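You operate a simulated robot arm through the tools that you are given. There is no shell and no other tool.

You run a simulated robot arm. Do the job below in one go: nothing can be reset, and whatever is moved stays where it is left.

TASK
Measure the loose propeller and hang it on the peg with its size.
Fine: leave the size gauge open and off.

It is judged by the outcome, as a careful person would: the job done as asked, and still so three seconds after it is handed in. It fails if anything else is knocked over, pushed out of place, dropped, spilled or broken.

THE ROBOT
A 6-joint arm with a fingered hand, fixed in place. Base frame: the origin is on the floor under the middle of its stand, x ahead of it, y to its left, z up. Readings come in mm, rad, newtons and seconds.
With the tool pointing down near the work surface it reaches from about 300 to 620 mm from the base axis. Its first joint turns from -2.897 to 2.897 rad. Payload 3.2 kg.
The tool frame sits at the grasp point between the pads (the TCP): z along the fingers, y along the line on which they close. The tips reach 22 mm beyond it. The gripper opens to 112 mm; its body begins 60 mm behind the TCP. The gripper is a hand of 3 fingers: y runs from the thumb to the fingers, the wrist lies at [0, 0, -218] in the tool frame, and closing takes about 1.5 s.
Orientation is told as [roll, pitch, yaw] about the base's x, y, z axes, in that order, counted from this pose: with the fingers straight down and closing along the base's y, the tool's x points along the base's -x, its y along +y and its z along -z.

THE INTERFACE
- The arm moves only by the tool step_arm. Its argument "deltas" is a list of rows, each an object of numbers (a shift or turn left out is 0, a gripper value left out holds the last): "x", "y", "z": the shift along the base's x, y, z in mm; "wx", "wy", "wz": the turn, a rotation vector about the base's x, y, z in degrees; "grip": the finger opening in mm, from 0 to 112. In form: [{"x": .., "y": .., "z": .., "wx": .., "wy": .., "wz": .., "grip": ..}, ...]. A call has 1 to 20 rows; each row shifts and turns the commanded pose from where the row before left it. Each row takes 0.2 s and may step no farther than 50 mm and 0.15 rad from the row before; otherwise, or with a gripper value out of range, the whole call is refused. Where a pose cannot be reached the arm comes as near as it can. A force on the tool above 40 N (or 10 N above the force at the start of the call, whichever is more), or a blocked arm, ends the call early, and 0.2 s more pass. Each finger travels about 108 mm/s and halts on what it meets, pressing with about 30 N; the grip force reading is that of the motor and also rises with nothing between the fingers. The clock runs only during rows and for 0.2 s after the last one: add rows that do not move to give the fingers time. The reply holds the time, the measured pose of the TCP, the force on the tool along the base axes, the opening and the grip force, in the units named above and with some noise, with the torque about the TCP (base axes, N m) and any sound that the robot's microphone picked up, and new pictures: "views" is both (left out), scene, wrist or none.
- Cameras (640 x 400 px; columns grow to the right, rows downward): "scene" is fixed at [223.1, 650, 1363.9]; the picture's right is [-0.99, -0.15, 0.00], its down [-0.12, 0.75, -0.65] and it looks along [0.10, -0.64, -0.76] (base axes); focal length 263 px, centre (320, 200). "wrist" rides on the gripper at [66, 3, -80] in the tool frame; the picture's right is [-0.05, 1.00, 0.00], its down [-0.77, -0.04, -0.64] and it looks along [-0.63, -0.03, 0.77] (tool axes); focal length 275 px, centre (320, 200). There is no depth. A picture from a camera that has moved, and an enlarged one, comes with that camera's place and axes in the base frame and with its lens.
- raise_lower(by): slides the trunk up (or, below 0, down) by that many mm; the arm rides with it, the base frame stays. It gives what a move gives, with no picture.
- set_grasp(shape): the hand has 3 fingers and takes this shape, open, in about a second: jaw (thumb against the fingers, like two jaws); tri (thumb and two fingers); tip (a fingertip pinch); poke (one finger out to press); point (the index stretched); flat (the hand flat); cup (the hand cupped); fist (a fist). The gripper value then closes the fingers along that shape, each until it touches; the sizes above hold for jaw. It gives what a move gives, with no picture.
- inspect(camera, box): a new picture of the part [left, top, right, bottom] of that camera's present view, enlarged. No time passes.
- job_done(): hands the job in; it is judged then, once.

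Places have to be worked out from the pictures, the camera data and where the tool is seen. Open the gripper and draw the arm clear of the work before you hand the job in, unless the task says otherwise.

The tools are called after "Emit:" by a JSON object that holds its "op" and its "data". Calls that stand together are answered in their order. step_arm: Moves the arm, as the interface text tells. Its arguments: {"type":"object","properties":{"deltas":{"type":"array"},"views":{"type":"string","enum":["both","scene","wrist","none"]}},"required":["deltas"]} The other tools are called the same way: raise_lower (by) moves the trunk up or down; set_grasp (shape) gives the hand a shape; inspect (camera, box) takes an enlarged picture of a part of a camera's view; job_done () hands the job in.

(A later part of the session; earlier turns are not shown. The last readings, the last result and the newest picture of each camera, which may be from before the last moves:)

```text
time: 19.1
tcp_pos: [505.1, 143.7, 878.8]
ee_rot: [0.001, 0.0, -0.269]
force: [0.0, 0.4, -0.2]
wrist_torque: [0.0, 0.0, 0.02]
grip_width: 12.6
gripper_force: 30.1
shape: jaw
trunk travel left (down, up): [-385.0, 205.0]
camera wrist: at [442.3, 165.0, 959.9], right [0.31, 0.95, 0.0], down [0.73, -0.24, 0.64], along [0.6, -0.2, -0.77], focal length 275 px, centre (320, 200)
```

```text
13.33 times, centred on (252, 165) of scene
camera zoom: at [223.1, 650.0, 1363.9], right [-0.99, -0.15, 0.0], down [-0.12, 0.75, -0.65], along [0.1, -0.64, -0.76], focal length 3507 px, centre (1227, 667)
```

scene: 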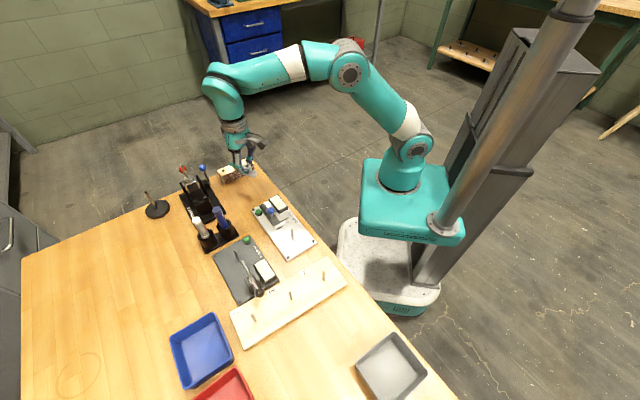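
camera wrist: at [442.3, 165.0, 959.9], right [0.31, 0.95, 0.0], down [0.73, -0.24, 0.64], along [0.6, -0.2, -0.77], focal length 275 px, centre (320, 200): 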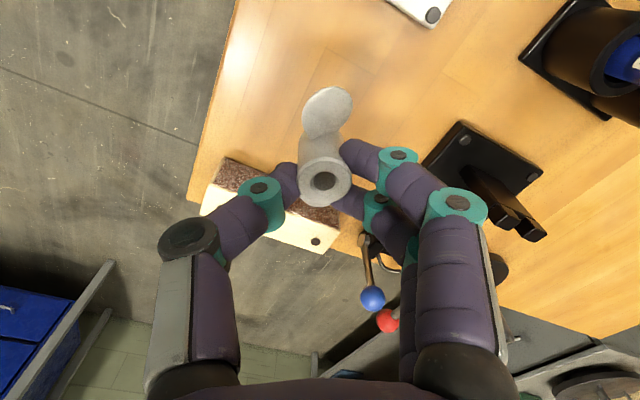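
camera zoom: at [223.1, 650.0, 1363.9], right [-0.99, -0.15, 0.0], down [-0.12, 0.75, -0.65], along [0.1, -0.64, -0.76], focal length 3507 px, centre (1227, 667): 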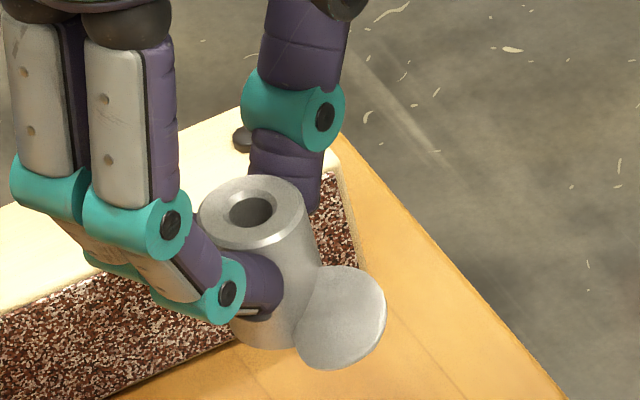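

The hub hangs about 1–2 mm off the tool axis. It turned roughly 7° while being gripped, so the blades are now at about -21.6°. I'll carry it over the gauge pin and turn it another -23.4° so the blades line up with the slider axis at -45°.

Emit:
{"op": "step_arm", "data": {"deltas": [{"x": -10, "y": 10, "z": 15, "wz": -2}, {"x": -27, "y": 26, "z": 6, "wz": -3.5}, {"x": -27, "y": 26, "wz": -3.5}, {"x": -27, "y": 26, "wz": -3.5}, {"x": -27, "y": 26, "wz": -3.5}, {"x": -27, "y": 26, "wz": -3.7}, {"x": -12.2, "y": 10.9, "wz": -3.7}, {}, {}], "views": "both"}}

Emit:
{"op": "inspect", "data": {"camera": "wrist", "box": [250, 20, 400, 230]}}

Emit:
{"op": "inspect", "data": {"camera": "scene", "box": [270, 190, 320, 250]}}

```text
time: 21.1
tcp_pos: [348.7, 294.2, 898.2]
ee_rot: [0.001, 0.0, -0.679]
force: [-0.2, 0.3, 1.4]
wrist_torque: [0.01, 0.01, -0.01]
grip_width: 12.5
gripper_force: 29.7
shape: jaw
trunk travel left (down, up): [-385.0, 205.0]
camera wrist: at [299.9, 337.9, 980.5], right [0.66, 0.75, 0.0], down [0.58, -0.51, 0.64], along [0.48, -0.42, -0.77], focal length 275 px, centre (320, 200)
```

scene: 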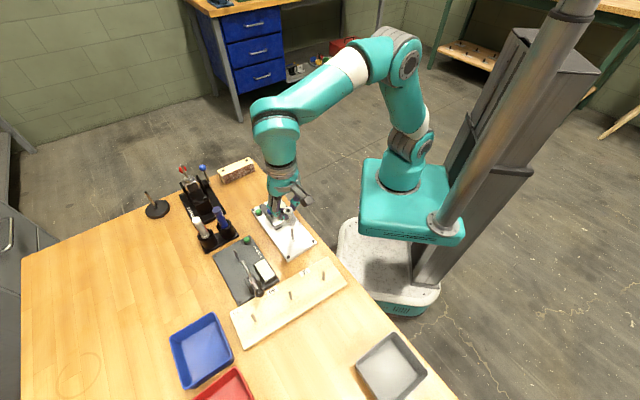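
wrist: 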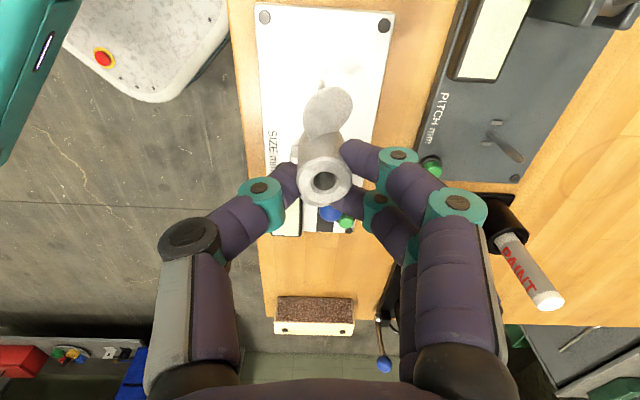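

```text
1.90 times, centred on (325, 125) of wrist
camera zoom: at [299.9, 337.9, 980.5], right [0.66, 0.75, 0.0], down [0.58, -0.51, 0.64], along [0.48, -0.42, -0.77], focal length 524 px, centre (310, 343)
```

zoom: 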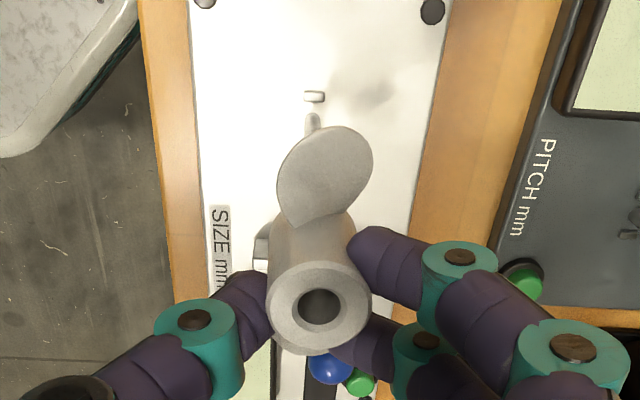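

```text
6.67 times, centred on (295, 220) of scene
camera zoom: at [223.1, 650.0, 1363.9], right [-0.99, -0.15, 0.0], down [-0.12, 0.75, -0.65], along [0.1, -0.64, -0.76], focal length 1753 px, centre (487, 67)
```

zoom: 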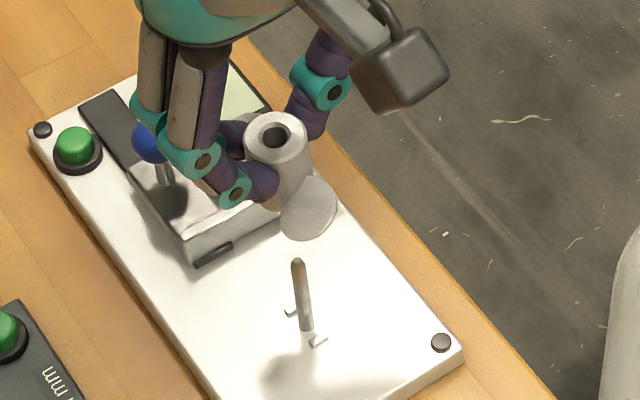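

The scene view shows the pin almost directly below the hub, and the wrist view agrees to within about 2 mm. I'll lower until the hub's foot is just above the pin tip and check again.

Emit:
{"op": "step_arm", "data": {"deltas": [{"z": -12}, {"z": -12}, {"z": -10}, {}, {}], "views": "none"}}

Emit:
{"op": "inspect", "data": {"camera": "wrist", "box": [250, 20, 400, 230]}}

Emit:
{"op": "inspect", "data": {"camera": "scene", "box": [275, 200, 311, 245]}}

```text
time: 22.3
tcp_pos: [348.5, 294.2, 865.3]
ee_rot: [0.002, 0.0, -0.677]
force: [0.2, -1.1, -0.7]
wrist_torque: [0.0, 0.02, -0.02]
grip_width: 12.3
gripper_force: 29.9
shape: jaw
trunk travel left (down, up): [-385.0, 205.0]
```

```text
1.90 times, centred on (325, 125) of wrist
camera zoom: at [300.2, 338.7, 946.5], right [0.66, 0.75, 0.0], down [0.58, -0.51, 0.64], along [0.48, -0.42, -0.77], focal length 524 px, centre (310, 343)
```

zoom: 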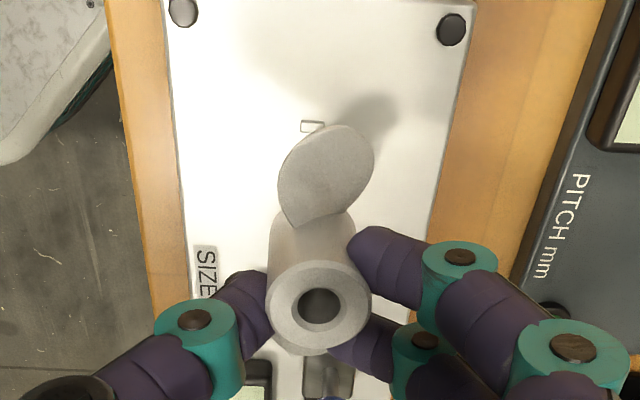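

```text
8.89 times, centred on (293, 222) of scene
camera zoom: at [223.1, 650.0, 1363.9], right [-0.99, -0.15, 0.0], down [-0.12, 0.75, -0.65], along [0.1, -0.64, -0.76], focal length 2338 px, centre (560, 0)
```

zoom: 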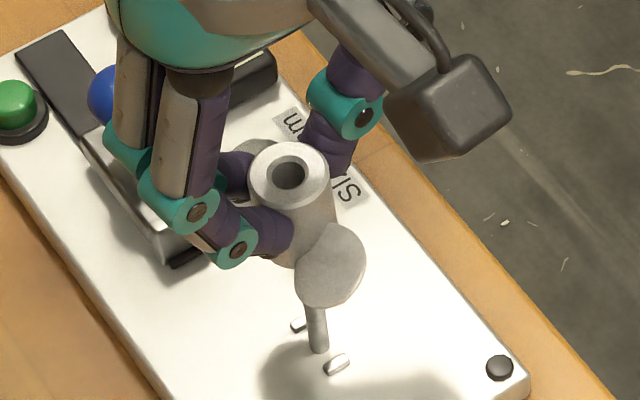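

The hub foot sits over the pin tip, within about 1 mm sideways in the scene view. I'll lower in small steps and watch the force.

Emit:
{"op": "step_arm", "data": {"deltas": [{"z": -3}, {"z": -3}, {"z": -3}, {"z": -2}, {}], "views": "none"}}

Emit:
{"op": "inspect", "data": {"camera": "scene", "box": [275, 200, 311, 245]}}

```text
time: 23.5
tcp_pos: [349.6, 294.0, 855.6]
ee_rot: [0.0, 0.0, -0.679]
force: [0.3, 0.0, 0.3]
wrist_torque: [-0.01, 0.05, 0.01]
grip_width: 12.2
gripper_force: 30.4
shape: jaw
trunk travel left (down, up): [-385.0, 205.0]
```

```text
8.89 times, centred on (293, 222) of scene
camera zoom: at [223.1, 650.0, 1363.9], right [-0.99, -0.15, 0.0], down [-0.12, 0.75, -0.65], along [0.1, -0.64, -0.76], focal length 2338 px, centre (560, 0)
```

zoom: 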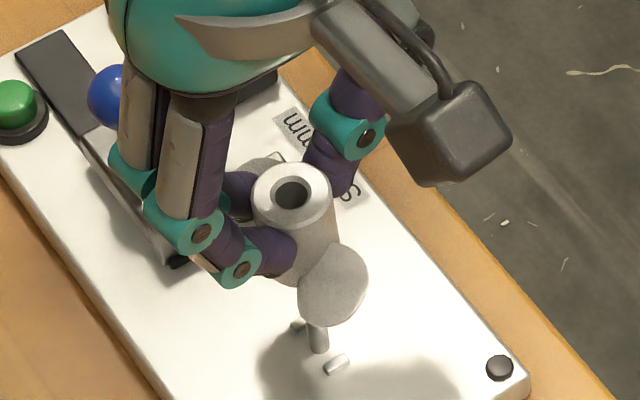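

No contact force yet, with the hub foot about level with the pin tip. I'll keep lowering slowly.

Emit:
{"op": "step_arm", "data": {"deltas": [{"z": -2}, {"z": -2}, {"z": -2}, {}], "views": "none"}}

Emit:
{"op": "inspect", "data": {"camera": "wrist", "box": [280, 80, 376, 215]}}

Emit:
{"op": "inspect", "data": {"camera": "scene", "box": [275, 200, 311, 245]}}

```text
time: 24.5
tcp_pos: [349.0, 294.1, 849.3]
ee_rot: [0.003, -0.001, -0.677]
force: [-0.1, -0.3, 0.4]
wrist_torque: [0.01, -0.04, -0.02]
grip_width: 12.1
gripper_force: 29.8
shape: jaw
trunk travel left (down, up): [-385.0, 205.0]
```

```text
2.96 times, centred on (328, 148) of wrist
camera zoom: at [299.4, 338.0, 930.6], right [0.66, 0.75, 0.0], down [0.58, -0.51, 0.64], along [0.48, -0.42, -0.77], focal length 816 px, centre (296, 356)
```

zoom: 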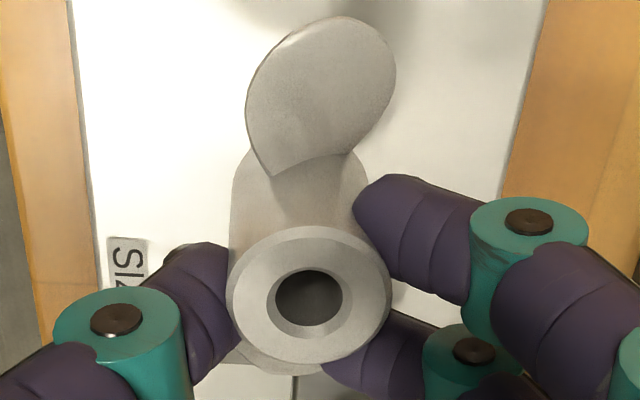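

```text
8.89 times, centred on (293, 222) of scene
camera zoom: at [223.1, 650.0, 1363.9], right [-0.99, -0.15, 0.0], down [-0.12, 0.75, -0.65], along [0.1, -0.64, -0.76], focal length 2338 px, centre (560, 0)
```

zoom: 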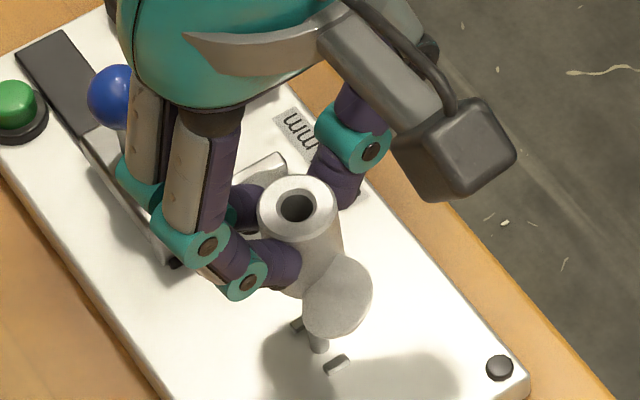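

Still no force with the hub about 8 mm down the pin, so the pin has entered the hole. I'll continue down.

Emit:
{"op": "step_arm", "data": {"deltas": [{"z": -3}, {"z": -3}, {"z": -3}, {"z": -3}, {"z": -3}, {}], "views": "none"}}

Emit:
{"op": "inspect", "data": {"camera": "wrist", "box": [280, 80, 376, 215]}}

Emit:
{"op": "inspect", "data": {"camera": "scene", "box": [275, 205, 311, 250]}}

```text
time: 25.9
tcp_pos: [350.2, 294.0, 833.0]
ee_rot: [0.001, -0.001, -0.678]
force: [-0.7, 0.6, -0.7]
wrist_torque: [0.0, 0.02, -0.02]
grip_width: 12.2
gripper_force: 30.4
shape: jaw
trunk travel left (down, up): [-385.0, 205.0]
```

```text
2.96 times, centred on (328, 148) of wrist
camera zoom: at [299.9, 337.9, 914.3], right [0.66, 0.75, 0.0], down [0.58, -0.51, 0.64], along [0.48, -0.42, -0.77], focal length 816 px, centre (296, 356)
```

zoom: 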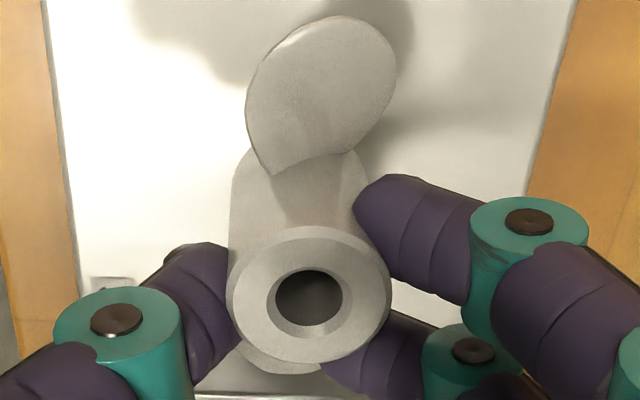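

```text
8.89 times, centred on (293, 228) of scene
camera zoom: at [223.1, 650.0, 1363.9], right [-0.99, -0.15, 0.0], down [-0.12, 0.75, -0.65], along [0.1, -0.64, -0.76], focal length 2338 px, centre (560, -44)
```

zoom: 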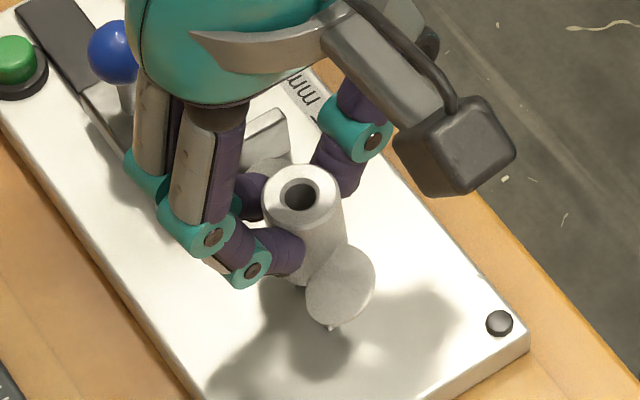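

The hub is about 24 mm down the pin and still free. I'll lower another 15 mm.

Emit:
{"op": "step_arm", "data": {"deltas": [{"z": -3}, {"z": -3}, {"z": -3}, {"z": -3}, {"z": -2}, {}], "views": "none"}}

Emit:
{"op": "inspect", "data": {"camera": "wrist", "box": [280, 80, 376, 215]}}

Emit:
{"op": "inspect", "data": {"camera": "scene", "box": [275, 205, 311, 250]}}

```text
time: 27.3
tcp_pos: [349.1, 293.9, 818.7]
ee_rot: [0.002, 0.001, -0.677]
force: [0.3, 0.2, -1.4]
wrist_torque: [-0.02, 0.01, 0.01]
grip_width: 12.1
gripper_force: 30.1
shape: jaw
trunk travel left (down, up): [-385.0, 205.0]
```

```text
2.96 times, centred on (328, 148) of wrist
camera zoom: at [299.7, 338.3, 900.8], right [0.66, 0.75, 0.0], down [0.58, -0.51, 0.64], along [0.48, -0.42, -0.77], focal length 816 px, centre (296, 356)
```

zoom: 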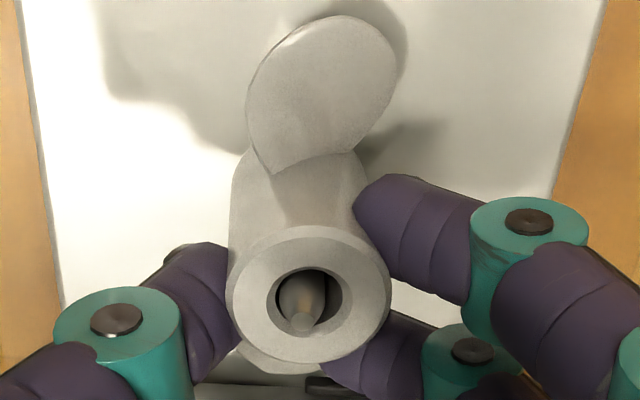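

```text
8.89 times, centred on (293, 228) of scene
camera zoom: at [223.1, 650.0, 1363.9], right [-0.99, -0.15, 0.0], down [-0.12, 0.75, -0.65], along [0.1, -0.64, -0.76], focal length 2338 px, centre (560, -44)
```

zoom: 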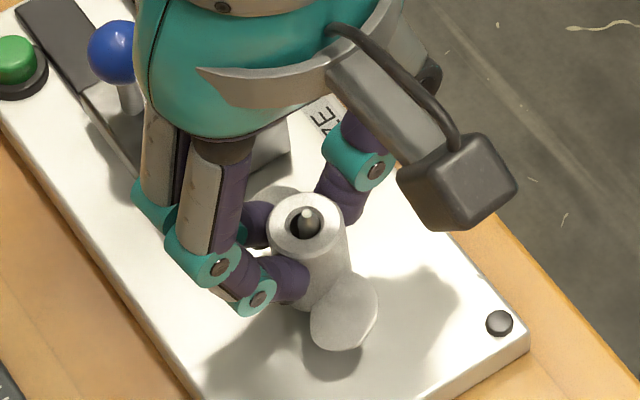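

The pin is emerging through the hub hole with clearance all around. I'll ease down toward the plate in small steps and watch for contact.

Emit:
{"op": "step_arm", "data": {"deltas": [{"z": -1.5}, {"z": -1.5}, {"z": -1.5}, {}], "views": "none"}}

Emit:
{"op": "inspect", "data": {"camera": "scene", "box": [275, 205, 311, 250]}}

```text
time: 28.3
tcp_pos: [349.0, 292.5, 815.1]
ee_rot: [0.0, 0.0, -0.676]
force: [0.0, -0.2, -0.4]
wrist_torque: [-0.03, -0.02, 0.05]
grip_width: 12.1
gripper_force: 30.7
shape: jaw
trunk travel left (down, up): [-385.0, 205.0]
```

```text
8.89 times, centred on (293, 228) of scene
camera zoom: at [223.1, 650.0, 1363.9], right [-0.99, -0.15, 0.0], down [-0.12, 0.75, -0.65], along [0.1, -0.64, -0.76], focal length 2338 px, centre (560, -44)
```

zoom: 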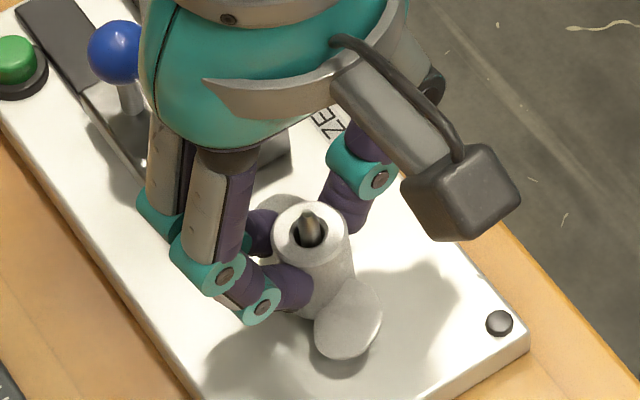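

Emit:
{"op": "step_arm", "data": {"deltas": [{"z": -1.5}, {"z": -1.5}, {}], "views": "none"}}

Emit:
{"op": "inspect", "data": {"camera": "wrist", "box": [260, 60, 396, 215]}}

Emit:
{"op": "inspect", "data": {"camera": "scene", "box": [280, 215, 310, 250]}}

```text
time: 29.1
tcp_pos: [348.8, 293.1, 813.0]
ee_rot: [0.002, 0.0, -0.679]
force: [0.6, 0.1, 3.4]
wrist_torque: [0.05, -0.03, 0.0]
grip_width: 12.2
gripper_force: 30.2
shape: jaw
trunk travel left (down, up): [-385.0, 205.0]
```

```text
2.58 times, centred on (328, 138) of wrist
camera zoom: at [299.5, 337.5, 893.9], right [0.66, 0.75, 0.0], down [0.58, -0.51, 0.64], along [0.48, -0.42, -0.77], focal length 710 px, centre (299, 361)
```

zoom: 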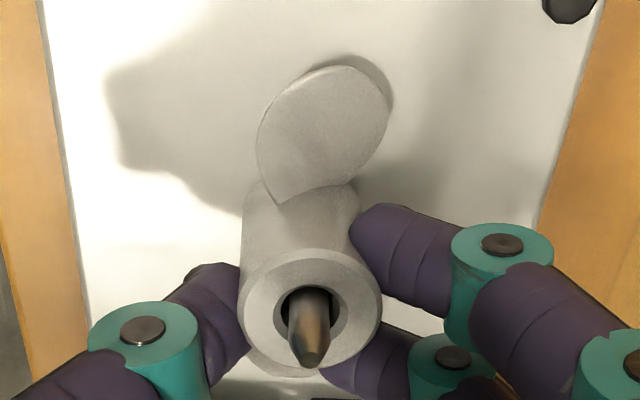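

```text
11.43 times, centred on (295, 232) of scene
camera zoom: at [223.1, 650.0, 1363.9], right [-0.99, -0.15, 0.0], down [-0.12, 0.75, -0.65], along [0.1, -0.64, -0.76], focal length 3006 px, centre (606, -171)
```

zoom: 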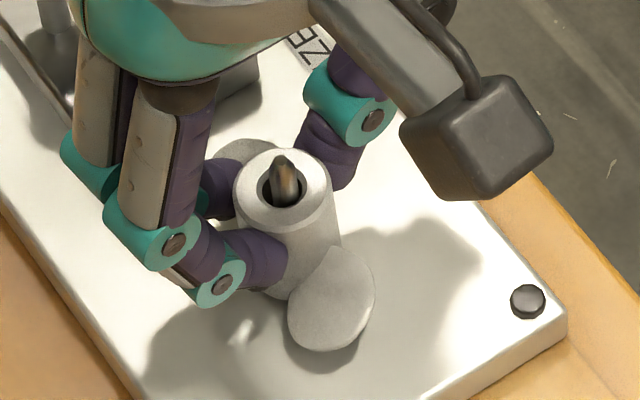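

A small upward force of 3.4 N appeared at z 813. I'll step down 1 mm to see whether this is real contact.

Emit:
{"op": "step_arm", "data": {"deltas": [{"z": -1}, {}], "views": "none"}}

Emit:
{"op": "inspect", "data": {"camera": "scene", "box": [280, 215, 310, 250]}}

```text
time: 29.7
tcp_pos: [348.7, 292.8, 812.9]
ee_rot: [0.003, 0.0, -0.677]
force: [1.5, 0.6, 14.8]
wrist_torque: [0.09, -0.13, 0.02]
grip_width: 12.2
gripper_force: 30.2
shape: jaw
trunk travel left (down, up): [-385.0, 205.0]
```

```text
11.43 times, centred on (295, 232) of scene
camera zoom: at [223.1, 650.0, 1363.9], right [-0.99, -0.15, 0.0], down [-0.12, 0.75, -0.65], along [0.1, -0.64, -0.76], focal length 3006 px, centre (606, -171)
```

zoom: 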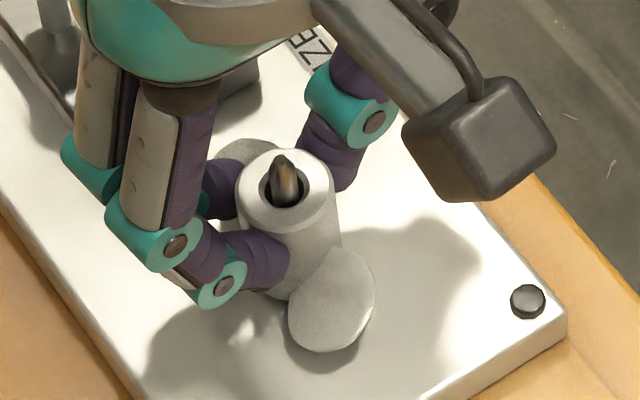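

Contact is real: 14.8 N at z of about 812.8. I'll zoom in at the hub's foot to see what it rests on before letting go.

Emit:
{"op": "inspect", "data": {"camera": "scene", "box": [284, 232, 302, 248]}}

Emit:
{"op": "inspect", "data": {"camera": "wrist", "box": [290, 70, 360, 200]}}

```text
16.00 times, centred on (293, 240) of scene
camera zoom: at [223.1, 650.0, 1363.9], right [-0.99, -0.15, 0.0], down [-0.12, 0.75, -0.65], along [0.1, -0.64, -0.76], focal length 4208 px, centre (752, -440)
```

zoom: 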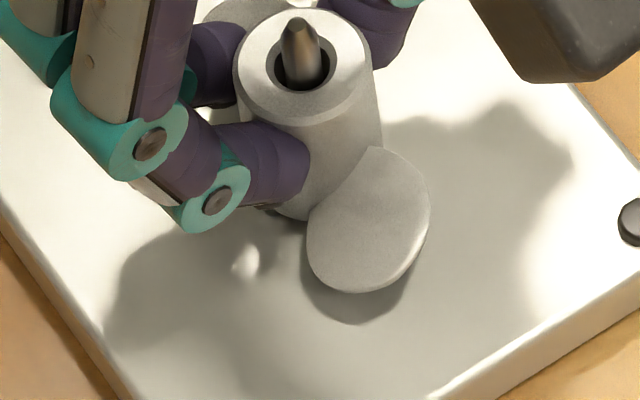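

```text
3.08 times, centred on (325, 135) of wrist
camera zoom: at [299.1, 337.3, 893.2], right [0.66, 0.75, 0.0], down [0.58, -0.51, 0.64], along [0.48, -0.42, -0.77], focal length 847 px, centre (305, 400)
```

zoom: 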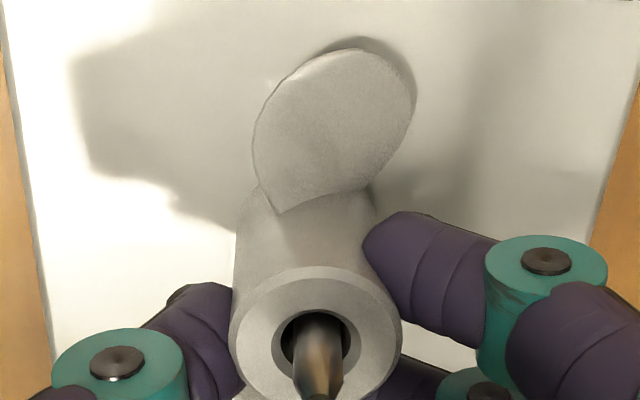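

The pin stands about 11 mm proud of the hub, so the propeller is fully captured. It's probably touching the little posts with a slight tilt. I'll take the load off and open gently so it can settle square on the pin.

Emit:
{"op": "step_arm", "data": {"deltas": [{"z": 0.8}, {"grip": 14}, {"grip": 17}, {"grip": 22}, {"grip": 30}, {}], "views": "none"}}

Emit:
{"op": "inspect", "data": {"camera": "scene", "box": [280, 215, 310, 250]}}

Emit:
{"op": "inspect", "data": {"camera": "wrist", "box": [240, 60, 416, 220]}}

```text
time: 31.1
tcp_pos: [348.5, 293.7, 811.4]
ee_rot: [0.002, 0.001, -0.677]
force: [-0.2, -0.7, -0.7]
wrist_torque: [0.04, -0.01, 0.02]
grip_width: 29.6
gripper_force: 0.1
shape: jaw
trunk travel left (down, up): [-385.0, 205.0]
```

```text
11.43 times, centred on (295, 232) of scene
camera zoom: at [223.1, 650.0, 1363.9], right [-0.99, -0.15, 0.0], down [-0.12, 0.75, -0.65], along [0.1, -0.64, -0.76], focal length 3006 px, centre (606, -171)
```

zoom: 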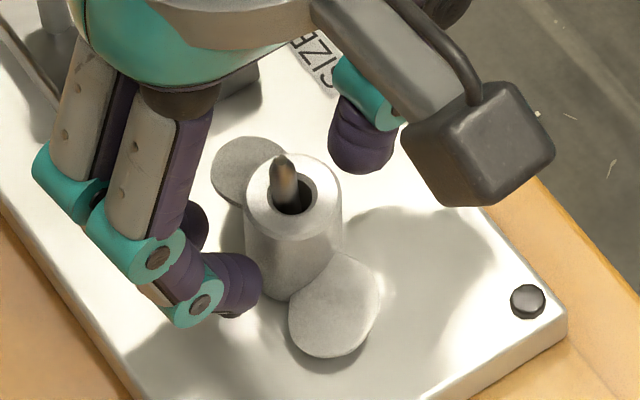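

```text
2.50 times, centred on (328, 140) of wrist
camera zoom: at [299.1, 338.2, 893.1], right [0.66, 0.75, 0.0], down [0.58, -0.51, 0.64], along [0.48, -0.42, -0.77], focal length 688 px, centre (300, 350)
```

zoom: 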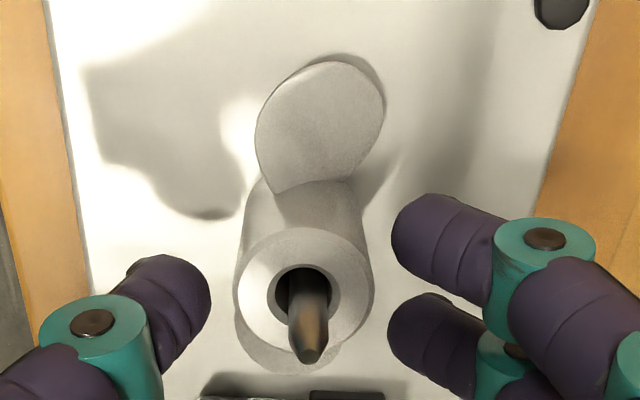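

The propeller is released and standing on the pin. I'll open wider and lift straight up for a clear look at how it sits.

Emit:
{"op": "step_arm", "data": {"deltas": [{"grip": 45}, {"grip": 60}, {}, {"z": 10}, {"z": 25}, {"z": 30}, {"z": 20}, {}], "views": "both"}}

Emit:
{"op": "inspect", "data": {"camera": "scene", "box": [275, 215, 311, 255]}}

Emit:
{"op": "inspect", "data": {"camera": "wrist", "box": [250, 20, 400, 200]}}

```text
time: 32.9
tcp_pos: [349.7, 293.5, 896.0]
ee_rot: [0.002, 0.0, -0.677]
force: [-0.5, -0.1, 0.1]
wrist_torque: [-0.02, -0.02, 0.02]
grip_width: 59.5
gripper_force: 0.0
shape: jaw
trunk travel left (down, up): [-385.0, 205.0]
camera wrist: at [299.7, 338.3, 977.5], right [0.66, 0.75, 0.0], down [0.58, -0.51, 0.64], along [0.48, -0.42, -0.77], focal length 275 px, centre (320, 200)
```

scene: 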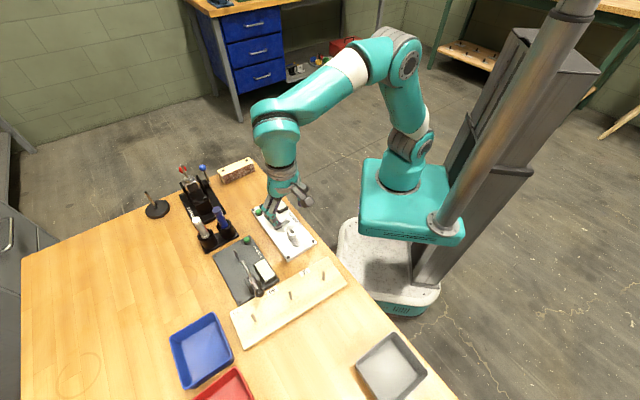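
wrist: 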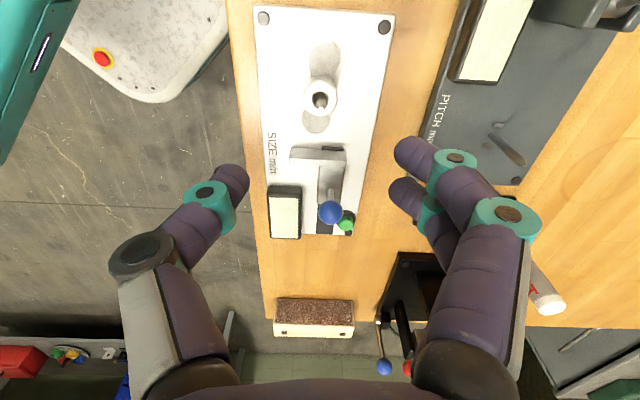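

```text
10.00 times, centred on (293, 235) of scene
camera zoom: at [223.1, 650.0, 1363.9], right [-0.99, -0.15, 0.0], down [-0.12, 0.75, -0.65], along [0.1, -0.64, -0.76], focal length 2630 px, centre (590, -150)
```

zoom: 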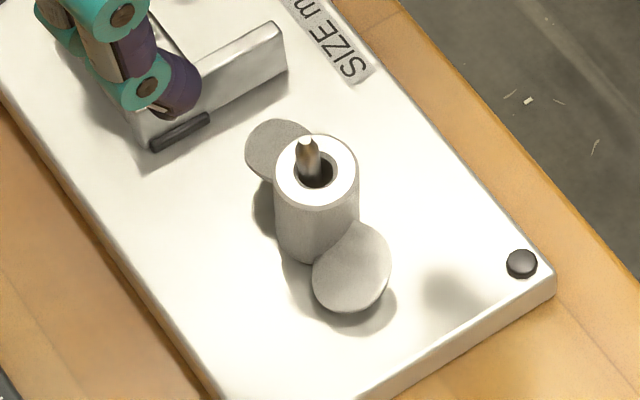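

```text
2.22 times, centred on (325, 110) of wrist
camera zoom: at [299.7, 338.3, 977.5], right [0.66, 0.75, 0.0], down [0.58, -0.51, 0.64], along [0.48, -0.42, -0.77], focal length 612 px, centre (309, 400)
```

zoom: 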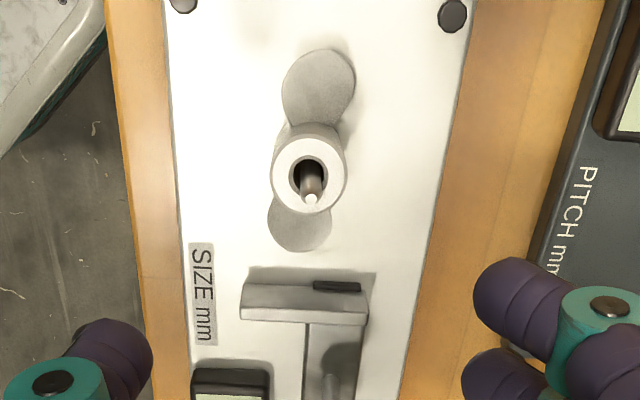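

The propeller stands upright on the pin, but its blades look about 5° off the slider axis and the hub appears to rest on top of the small posts, roughly 5 mm above the plate. The posts probably key into the hub's foot, so I'll realign the hand square to the blades over the hub to turn it.

Emit:
{"op": "step_arm", "data": {"deltas": [{"x": -3.4, "y": 3.2, "z": -10, "wz": -5.3}, {"z": -20, "wz": -5.2}, {"z": -16}, {}, {}], "views": "none"}}

Emit:
{"op": "inspect", "data": {"camera": "wrist", "box": [220, 60, 420, 220]}}

Emit:
{"op": "inspect", "data": {"camera": "scene", "box": [275, 215, 311, 255]}}

```text
time: 34.1
tcp_pos: [345.3, 295.7, 849.9]
ee_rot: [0.001, 0.0, -0.859]
force: [0.1, -0.1, -0.4]
wrist_torque: [0.03, -0.02, -0.01]
grip_width: 59.5
gripper_force: 0.0
shape: jaw
trunk travel left (down, up): [-385.0, 205.0]
```

```text
2.50 times, centred on (320, 140) of wrist
camera zoom: at [304.8, 348.8, 932.0], right [0.79, 0.62, 0.0], down [0.47, -0.61, 0.64], along [0.39, -0.5, -0.77], focal length 688 px, centre (320, 350)
```

zoom: 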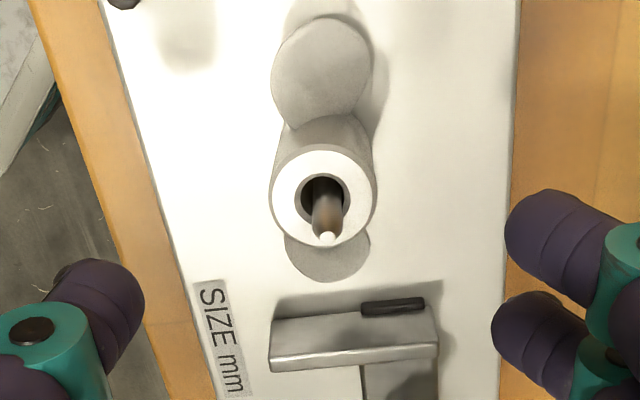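

```text
10.00 times, centred on (293, 235) of scene
camera zoom: at [223.1, 650.0, 1363.9], right [-0.99, -0.15, 0.0], down [-0.12, 0.75, -0.65], along [0.1, -0.64, -0.76], focal length 2630 px, centre (590, -150)
```

zoom: 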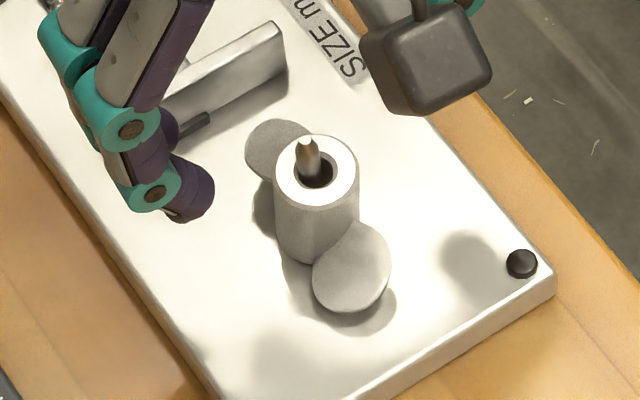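

The hand is now square to the blades (about -49.2°) and centered over the hub to within 1 mm, and the gauge axis reads -45.3°. I'll descend so the tips are about 9 mm below the hub top and close on it.

Emit:
{"op": "step_arm", "data": {"deltas": [{"z": -12}, {"z": -12}, {"z": -11, "grip": 45}, {"grip": 30}, {}, {"grip": 20}, {"grip": 10}, {"grip": 0}, {}, {}], "views": "none"}}

Emit:
{"op": "inspect", "data": {"camera": "wrist", "box": [220, 60, 420, 220]}}

Emit:
{"op": "inspect", "data": {"camera": "scene", "box": [275, 215, 311, 255]}}

```text
time: 36.3
tcp_pos: [347.4, 295.8, 815.3]
ee_rot: [0.004, 0.001, -0.86]
force: [1.7, -3.0, -1.2]
wrist_torque: [-0.04, -0.04, -0.02]
grip_width: 12.0
gripper_force: 29.9
shape: jaw
trunk travel left (down, up): [-385.0, 205.0]
```

```text
2.50 times, centred on (320, 140) of wrist
camera zoom: at [305.3, 348.7, 896.1], right [0.79, 0.62, 0.0], down [0.47, -0.61, 0.64], along [0.39, -0.5, -0.77], focal length 688 px, centre (320, 350)
```

zoom: 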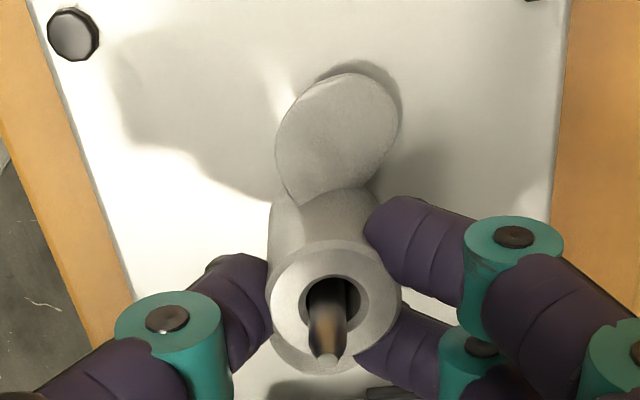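

```text
10.00 times, centred on (293, 235) of scene
camera zoom: at [223.1, 650.0, 1363.9], right [-0.99, -0.15, 0.0], down [-0.12, 0.75, -0.65], along [0.1, -0.64, -0.76], focal length 2630 px, centre (590, -150)
```

zoom: 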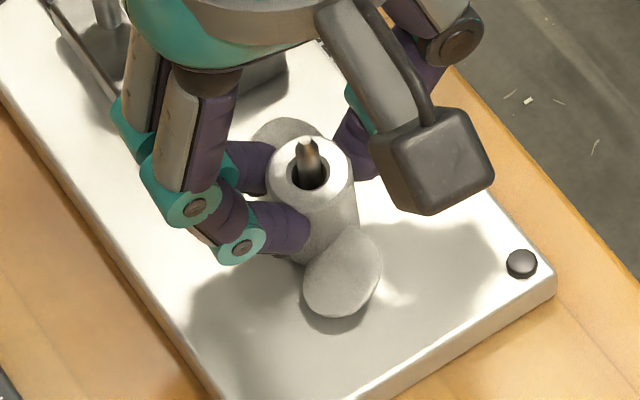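

The propeller is gripped again and I judge its blades at about -50.5°. I'll turn the hand +5.5° to line them up with the slider axis, then press down lightly to see if it drops into the posts.

Emit:
{"op": "step_arm", "data": {"deltas": [{"z": 1}, {"wz": 2.75}, {"wz": 2.75}, {}, {"z": -1}, {"z": -1}, {}], "views": "none"}}

Emit:
{"op": "inspect", "data": {"camera": "wrist", "box": [220, 60, 420, 220]}}

Emit:
{"op": "inspect", "data": {"camera": "scene", "box": [275, 215, 311, 255]}}

```text
time: 37.9
tcp_pos: [346.1, 295.5, 814.5]
ee_rot: [0.001, 0.003, -0.765]
force: [3.1, -4.8, 3.1]
wrist_torque: [-0.05, 0.0, -0.01]
grip_width: 11.6
gripper_force: 30.3
shape: jaw
trunk travel left (down, up): [-385.0, 205.0]
```

```text
2.50 times, centred on (320, 140) of wrist
camera zoom: at [300.9, 344.8, 896.7], right [0.73, 0.69, 0.0], down [0.53, -0.56, 0.63], along [0.44, -0.46, -0.77], focal length 688 px, centre (320, 350)
```

zoom: 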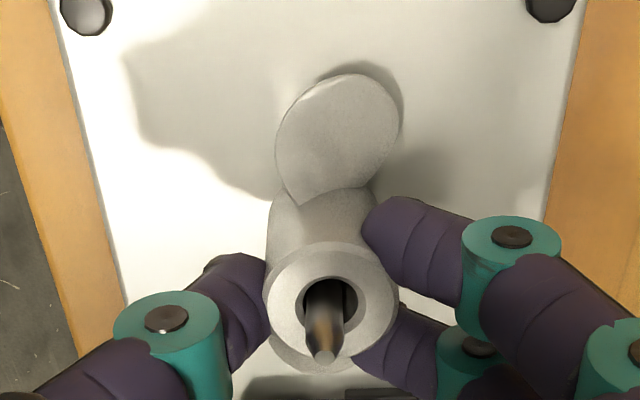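

```text
10.00 times, centred on (293, 235) of scene
camera zoom: at [223.1, 650.0, 1363.9], right [-0.99, -0.15, 0.0], down [-0.12, 0.75, -0.65], along [0.1, -0.64, -0.76], focal length 2630 px, centre (590, -150)
```

zoom: 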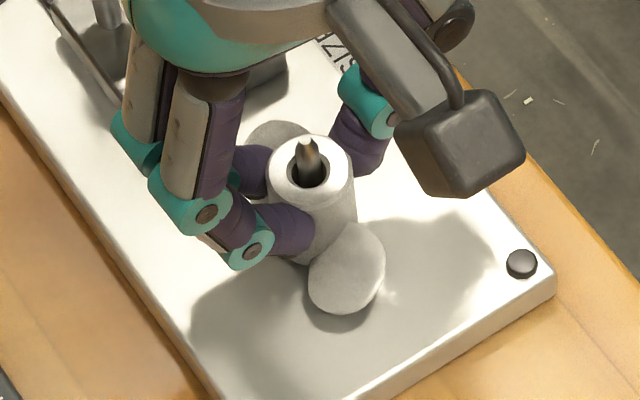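

The blades should now be near -45°. A small side load shows the hub leaning on the pin, so I'll shift about 1 mm to relieve it and keep pressing down gently.

Emit:
{"op": "step_arm", "data": {"deltas": [{"x": 0.8, "y": -0.8}, {"z": -1}, {}, {"z": -1}, {}], "views": "none"}}

Emit:
{"op": "inspect", "data": {"camera": "scene", "box": [275, 215, 311, 255]}}

```text
time: 39.1
tcp_pos: [347.1, 295.7, 814.1]
ee_rot: [0.001, 0.002, -0.764]
force: [-0.1, -0.1, 2.9]
wrist_torque: [-0.04, 0.0, 0.0]
grip_width: 11.7
gripper_force: 30.0
shape: jaw
trunk travel left (down, up): [-385.0, 205.0]
```

```text
10.00 times, centred on (293, 235) of scene
camera zoom: at [223.1, 650.0, 1363.9], right [-0.99, -0.15, 0.0], down [-0.12, 0.75, -0.65], along [0.1, -0.64, -0.76], focal length 2630 px, centre (590, -150)
```

zoom: 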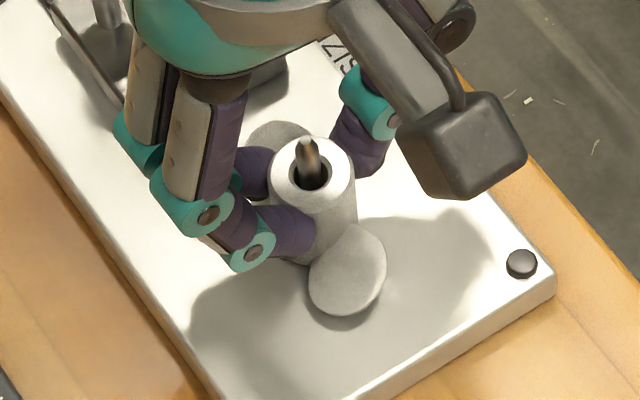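

Emit:
{"op": "step_arm", "data": {"deltas": [{"z": -1}, {}, {}], "views": "none"}}

Emit:
{"op": "inspect", "data": {"camera": "scene", "box": [275, 215, 311, 255]}}

Emit:
{"op": "inspect", "data": {"camera": "wrist", "box": [220, 60, 420, 220]}}

```text
time: 39.9
tcp_pos: [346.0, 295.2, 813.9]
ee_rot: [0.005, 0.0, -0.765]
force: [1.1, 1.5, 10.7]
wrist_torque: [0.08, -0.07, 0.03]
grip_width: 12.0
gripper_force: 29.9
shape: jaw
trunk travel left (down, up): [-385.0, 205.0]
```

```text
10.00 times, centred on (293, 235) of scene
camera zoom: at [223.1, 650.0, 1363.9], right [-0.99, -0.15, 0.0], down [-0.12, 0.75, -0.65], along [0.1, -0.64, -0.76], focal length 2630 px, centre (590, -150)
```

zoom: 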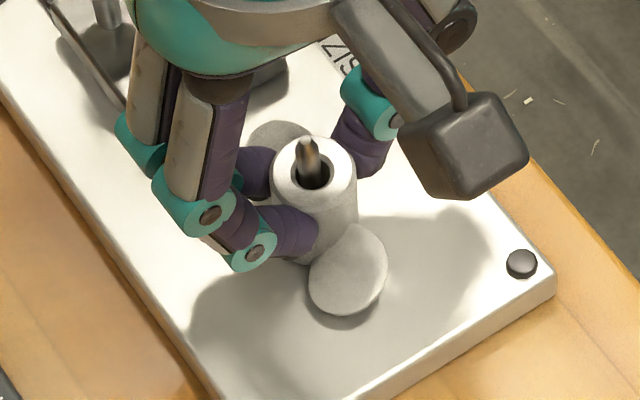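

```text
2.50 times, centred on (320, 140) of wrist
camera zoom: at [300.4, 343.8, 894.6], right [0.73, 0.69, 0.0], down [0.53, -0.56, 0.64], along [0.44, -0.46, -0.77], focal length 688 px, centre (320, 350)
```

zoom: 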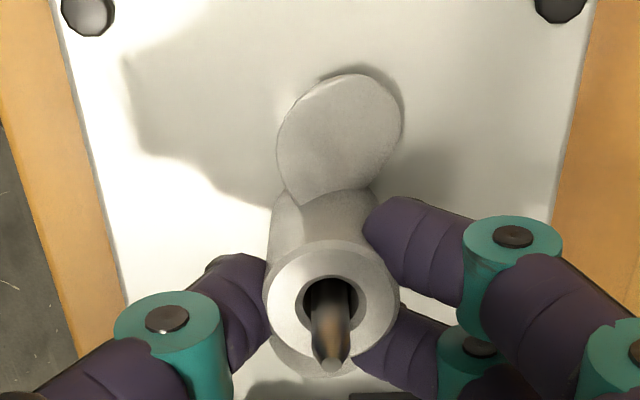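

It's pressing at 10.7 N now with the hub top near z 800. To learn whether the hub is keyed on the posts, I'll twist a few degrees and watch the wrist torque.

Emit:
{"op": "step_arm", "data": {"deltas": [{"z": 0.5}, {"wz": 2}, {"wz": 2}, {}], "views": "none"}}

Emit:
{"op": "step_arm", "data": {"deltas": [{"wz": -2}, {"wz": -2}, {"wz": -2}, {"wz": -2}, {}], "views": "none"}}

Emit:
{"op": "inspect", "data": {"camera": "wrist", "box": [220, 60, 420, 220]}}

```text
time: 40.9
tcp_pos: [346.4, 296.5, 812.8]
ee_rot: [0.001, 0.001, -0.694]
force: [-1.3, 1.4, 3.3]
wrist_torque: [0.05, -0.02, 0.02]
grip_width: 11.9
gripper_force: 30.1
shape: jaw
trunk travel left (down, up): [-385.0, 205.0]
```

```text
time: 42.1
tcp_pos: [346.9, 296.2, 812.2]
ee_rot: [0.003, 0.0, -0.835]
force: [0.2, 1.5, 9.0]
wrist_torque: [0.03, -0.07, 0.23]
grip_width: 12.1
gripper_force: 29.8
shape: jaw
trunk travel left (down, up): [-385.0, 205.0]
```

```text
2.50 times, centred on (320, 140) of wrist
camera zoom: at [304.6, 347.0, 894.4], right [0.77, 0.64, 0.0], down [0.49, -0.6, 0.64], along [0.41, -0.49, -0.77], focal length 688 px, centre (320, 350)
```

zoom: 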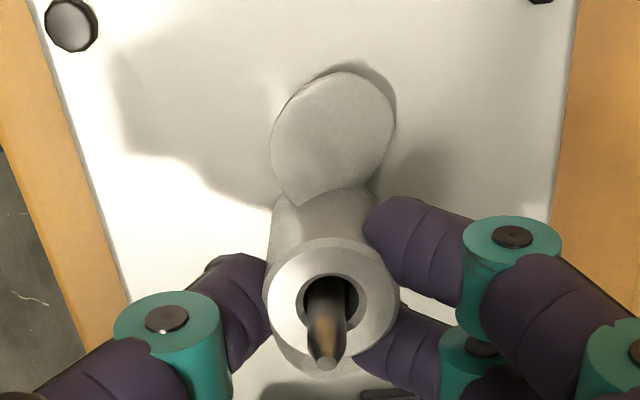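

There's a clear 0.23 N·m resisting torque in one direction, so the posts do engage the hub. I'll back off 2° to relieve that, then release and check how it sits.

Emit:
{"op": "step_arm", "data": {"deltas": [{"wz": 2}, {}, {"grip": 14}, {"grip": 20}, {"grip": 30}, {}], "views": "none"}}

Emit:
{"op": "inspect", "data": {"camera": "wrist", "box": [220, 60, 420, 220]}}

Emit:
{"op": "inspect", "data": {"camera": "scene", "box": [275, 215, 311, 255]}}

```text
time: 43.5
tcp_pos: [347.0, 294.5, 811.9]
ee_rot: [0.003, -0.001, -0.799]
force: [-0.1, 0.3, 0.9]
wrist_torque: [0.0, 0.02, 0.0]
grip_width: 29.8
gripper_force: 0.0
shape: jaw
trunk travel left (down, up): [-385.0, 205.0]
```

```text
2.50 times, centred on (320, 140) of wrist
camera zoom: at [302.8, 345.0, 894.1], right [0.75, 0.66, 0.0], down [0.51, -0.58, 0.64], along [0.42, -0.48, -0.77], focal length 688 px, centre (320, 350)
```

zoom: 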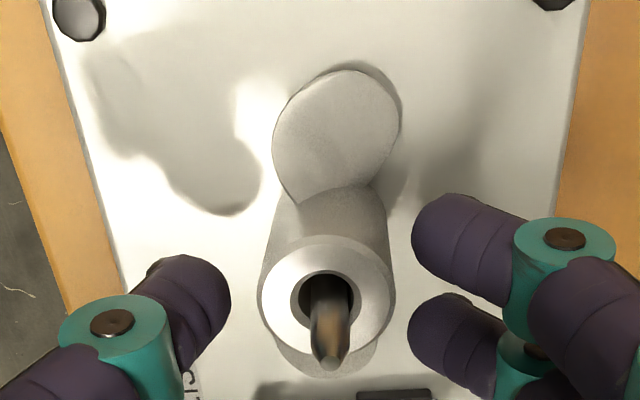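

```text
10.00 times, centred on (293, 235) of scene
camera zoom: at [223.1, 650.0, 1363.9], right [-0.99, -0.15, 0.0], down [-0.12, 0.75, -0.65], along [0.1, -0.64, -0.76], focal length 2630 px, centre (590, -150)
```

zoom: 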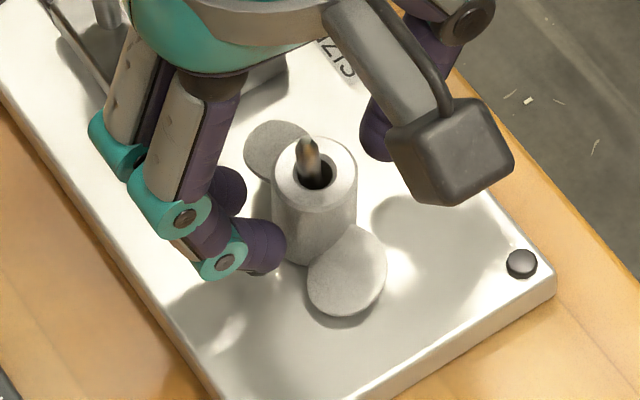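

Now I'll open and rise to verify the seating and the blade alignment.

Emit:
{"op": "step_arm", "data": {"deltas": [{"grip": 45}, {"grip": 60}, {}, {"z": 10}, {"z": 25}, {"z": 30}, {"z": 15}, {}], "views": "none"}}

Emit:
{"op": "inspect", "data": {"camera": "wrist", "box": [240, 20, 400, 180]}}

Emit:
{"op": "inspect", "data": {"camera": "scene", "box": [275, 215, 311, 255]}}

```text
time: 45.3
tcp_pos: [346.0, 294.9, 893.8]
ee_rot: [0.002, 0.0, -0.8]
force: [0.8, 0.4, -0.5]
wrist_torque: [-0.02, -0.01, -0.03]
grip_width: 59.4
gripper_force: 0.0
shape: jaw
trunk travel left (down, up): [-385.0, 205.0]
```

```text
2.50 times, centred on (320, 100) of wrist
camera zoom: at [302.5, 345.4, 975.3], right [0.75, 0.66, 0.0], down [0.51, -0.58, 0.64], along [0.42, -0.47, -0.77], focal length 688 px, centre (320, 450)
```

zoom: 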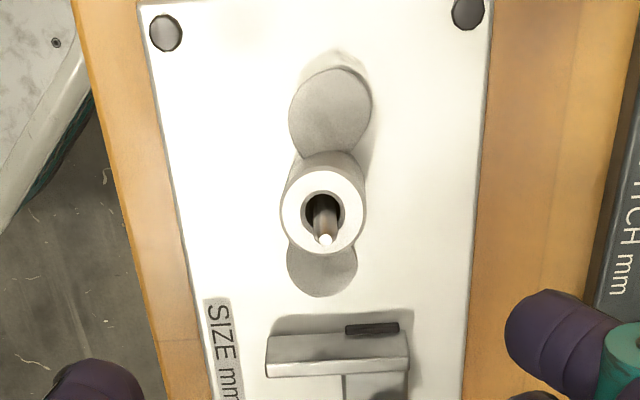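

```text
10.00 times, centred on (293, 235) of scene
camera zoom: at [223.1, 650.0, 1363.9], right [-0.99, -0.15, 0.0], down [-0.12, 0.75, -0.65], along [0.1, -0.64, -0.76], focal length 2630 px, centre (590, -150)
```

zoom: 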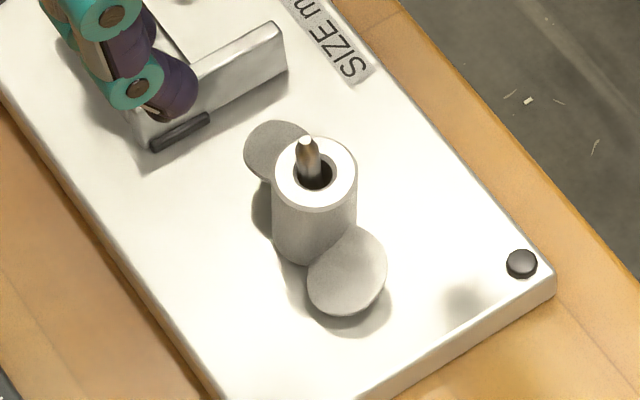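

The blades sit about 6° off the axis against a stop, and the jaw push acts toward that same stop, so the propeller should hold still for measuring. Before using the button I'll rise clear and try the poke shape to see where the pressing fingertip ends up.

Emit:
{"op": "step_arm", "data": {"deltas": [{"z": 30}, {"z": 30}, {}], "views": "none"}}

Emit:
{"op": "set_grasp", "data": {"shape": "poke"}}

Emit:
{"op": "step_arm", "data": {"deltas": [{}], "views": "both"}}

Emit:
{"op": "inspect", "data": {"camera": "scene", "box": [240, 130, 320, 230]}}

```text
time: 46.1
tcp_pos: [348.0, 295.6, 952.3]
ee_rot: [0.004, 0.0, -0.8]
force: [0.2, -0.9, -0.2]
wrist_torque: [-0.03, -0.01, 0.0]
grip_width: 59.3
gripper_force: 0.0
shape: jaw
trunk travel left (down, up): [-385.0, 205.0]
```

```text
time: 47.0
tcp_pos: [349.1, 296.9, 953.4]
ee_rot: [0.002, -0.002, -0.799]
force: [-0.2, -0.5, 0.1]
wrist_torque: [-0.03, -0.02, 0.04]
grip_width: 0.0
gripper_force: 0.0
shape: poke
trunk travel left (down, up): [-385.0, 205.0]
```

```text
time: 47.4
tcp_pos: [347.7, 295.9, 953.3]
ee_rot: [0.002, 0.0, -0.799]
force: [0.2, 0.0, 0.0]
wrist_torque: [-0.02, -0.01, 0.01]
grip_width: 0.0
gripper_force: 0.1
shape: poke
trunk travel left (down, up): [-385.0, 205.0]
camera wrist: at [304.0, 346.8, 1034.3], right [0.75, 0.66, 0.0], down [0.51, -0.58, 0.64], along [0.42, -0.48, -0.77], focal length 275 px, centre (320, 200)
```

scene: 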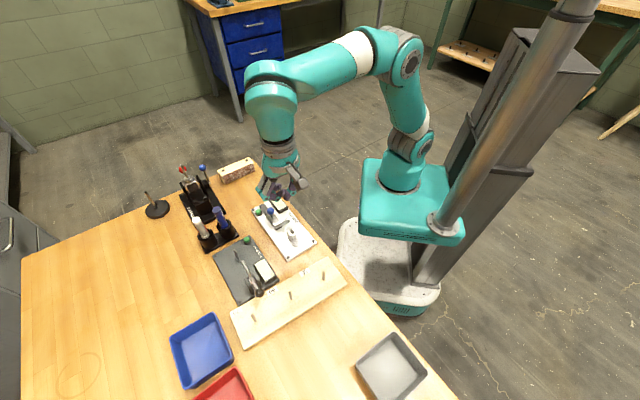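
wrist: 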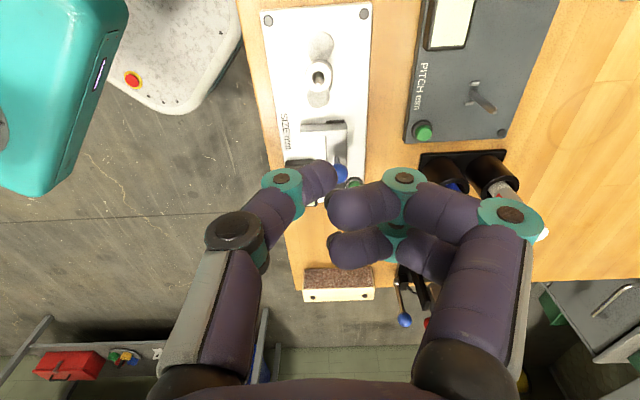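

```text
4.00 times, centred on (280, 180) of scene
camera zoom: at [223.1, 650.0, 1363.9], right [-0.99, -0.15, 0.0], down [-0.12, 0.75, -0.65], along [0.1, -0.64, -0.76], focal length 1052 px, centre (480, 280)
```

zoom: 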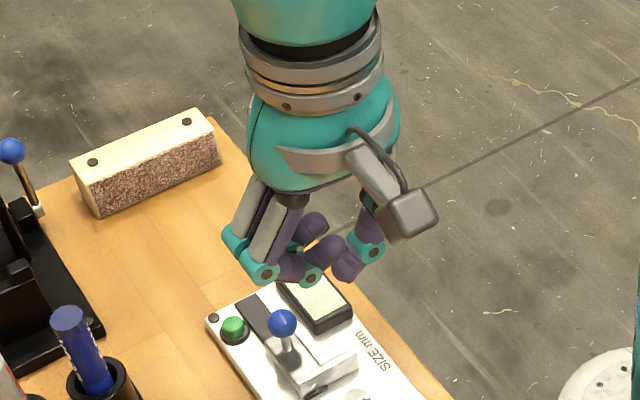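

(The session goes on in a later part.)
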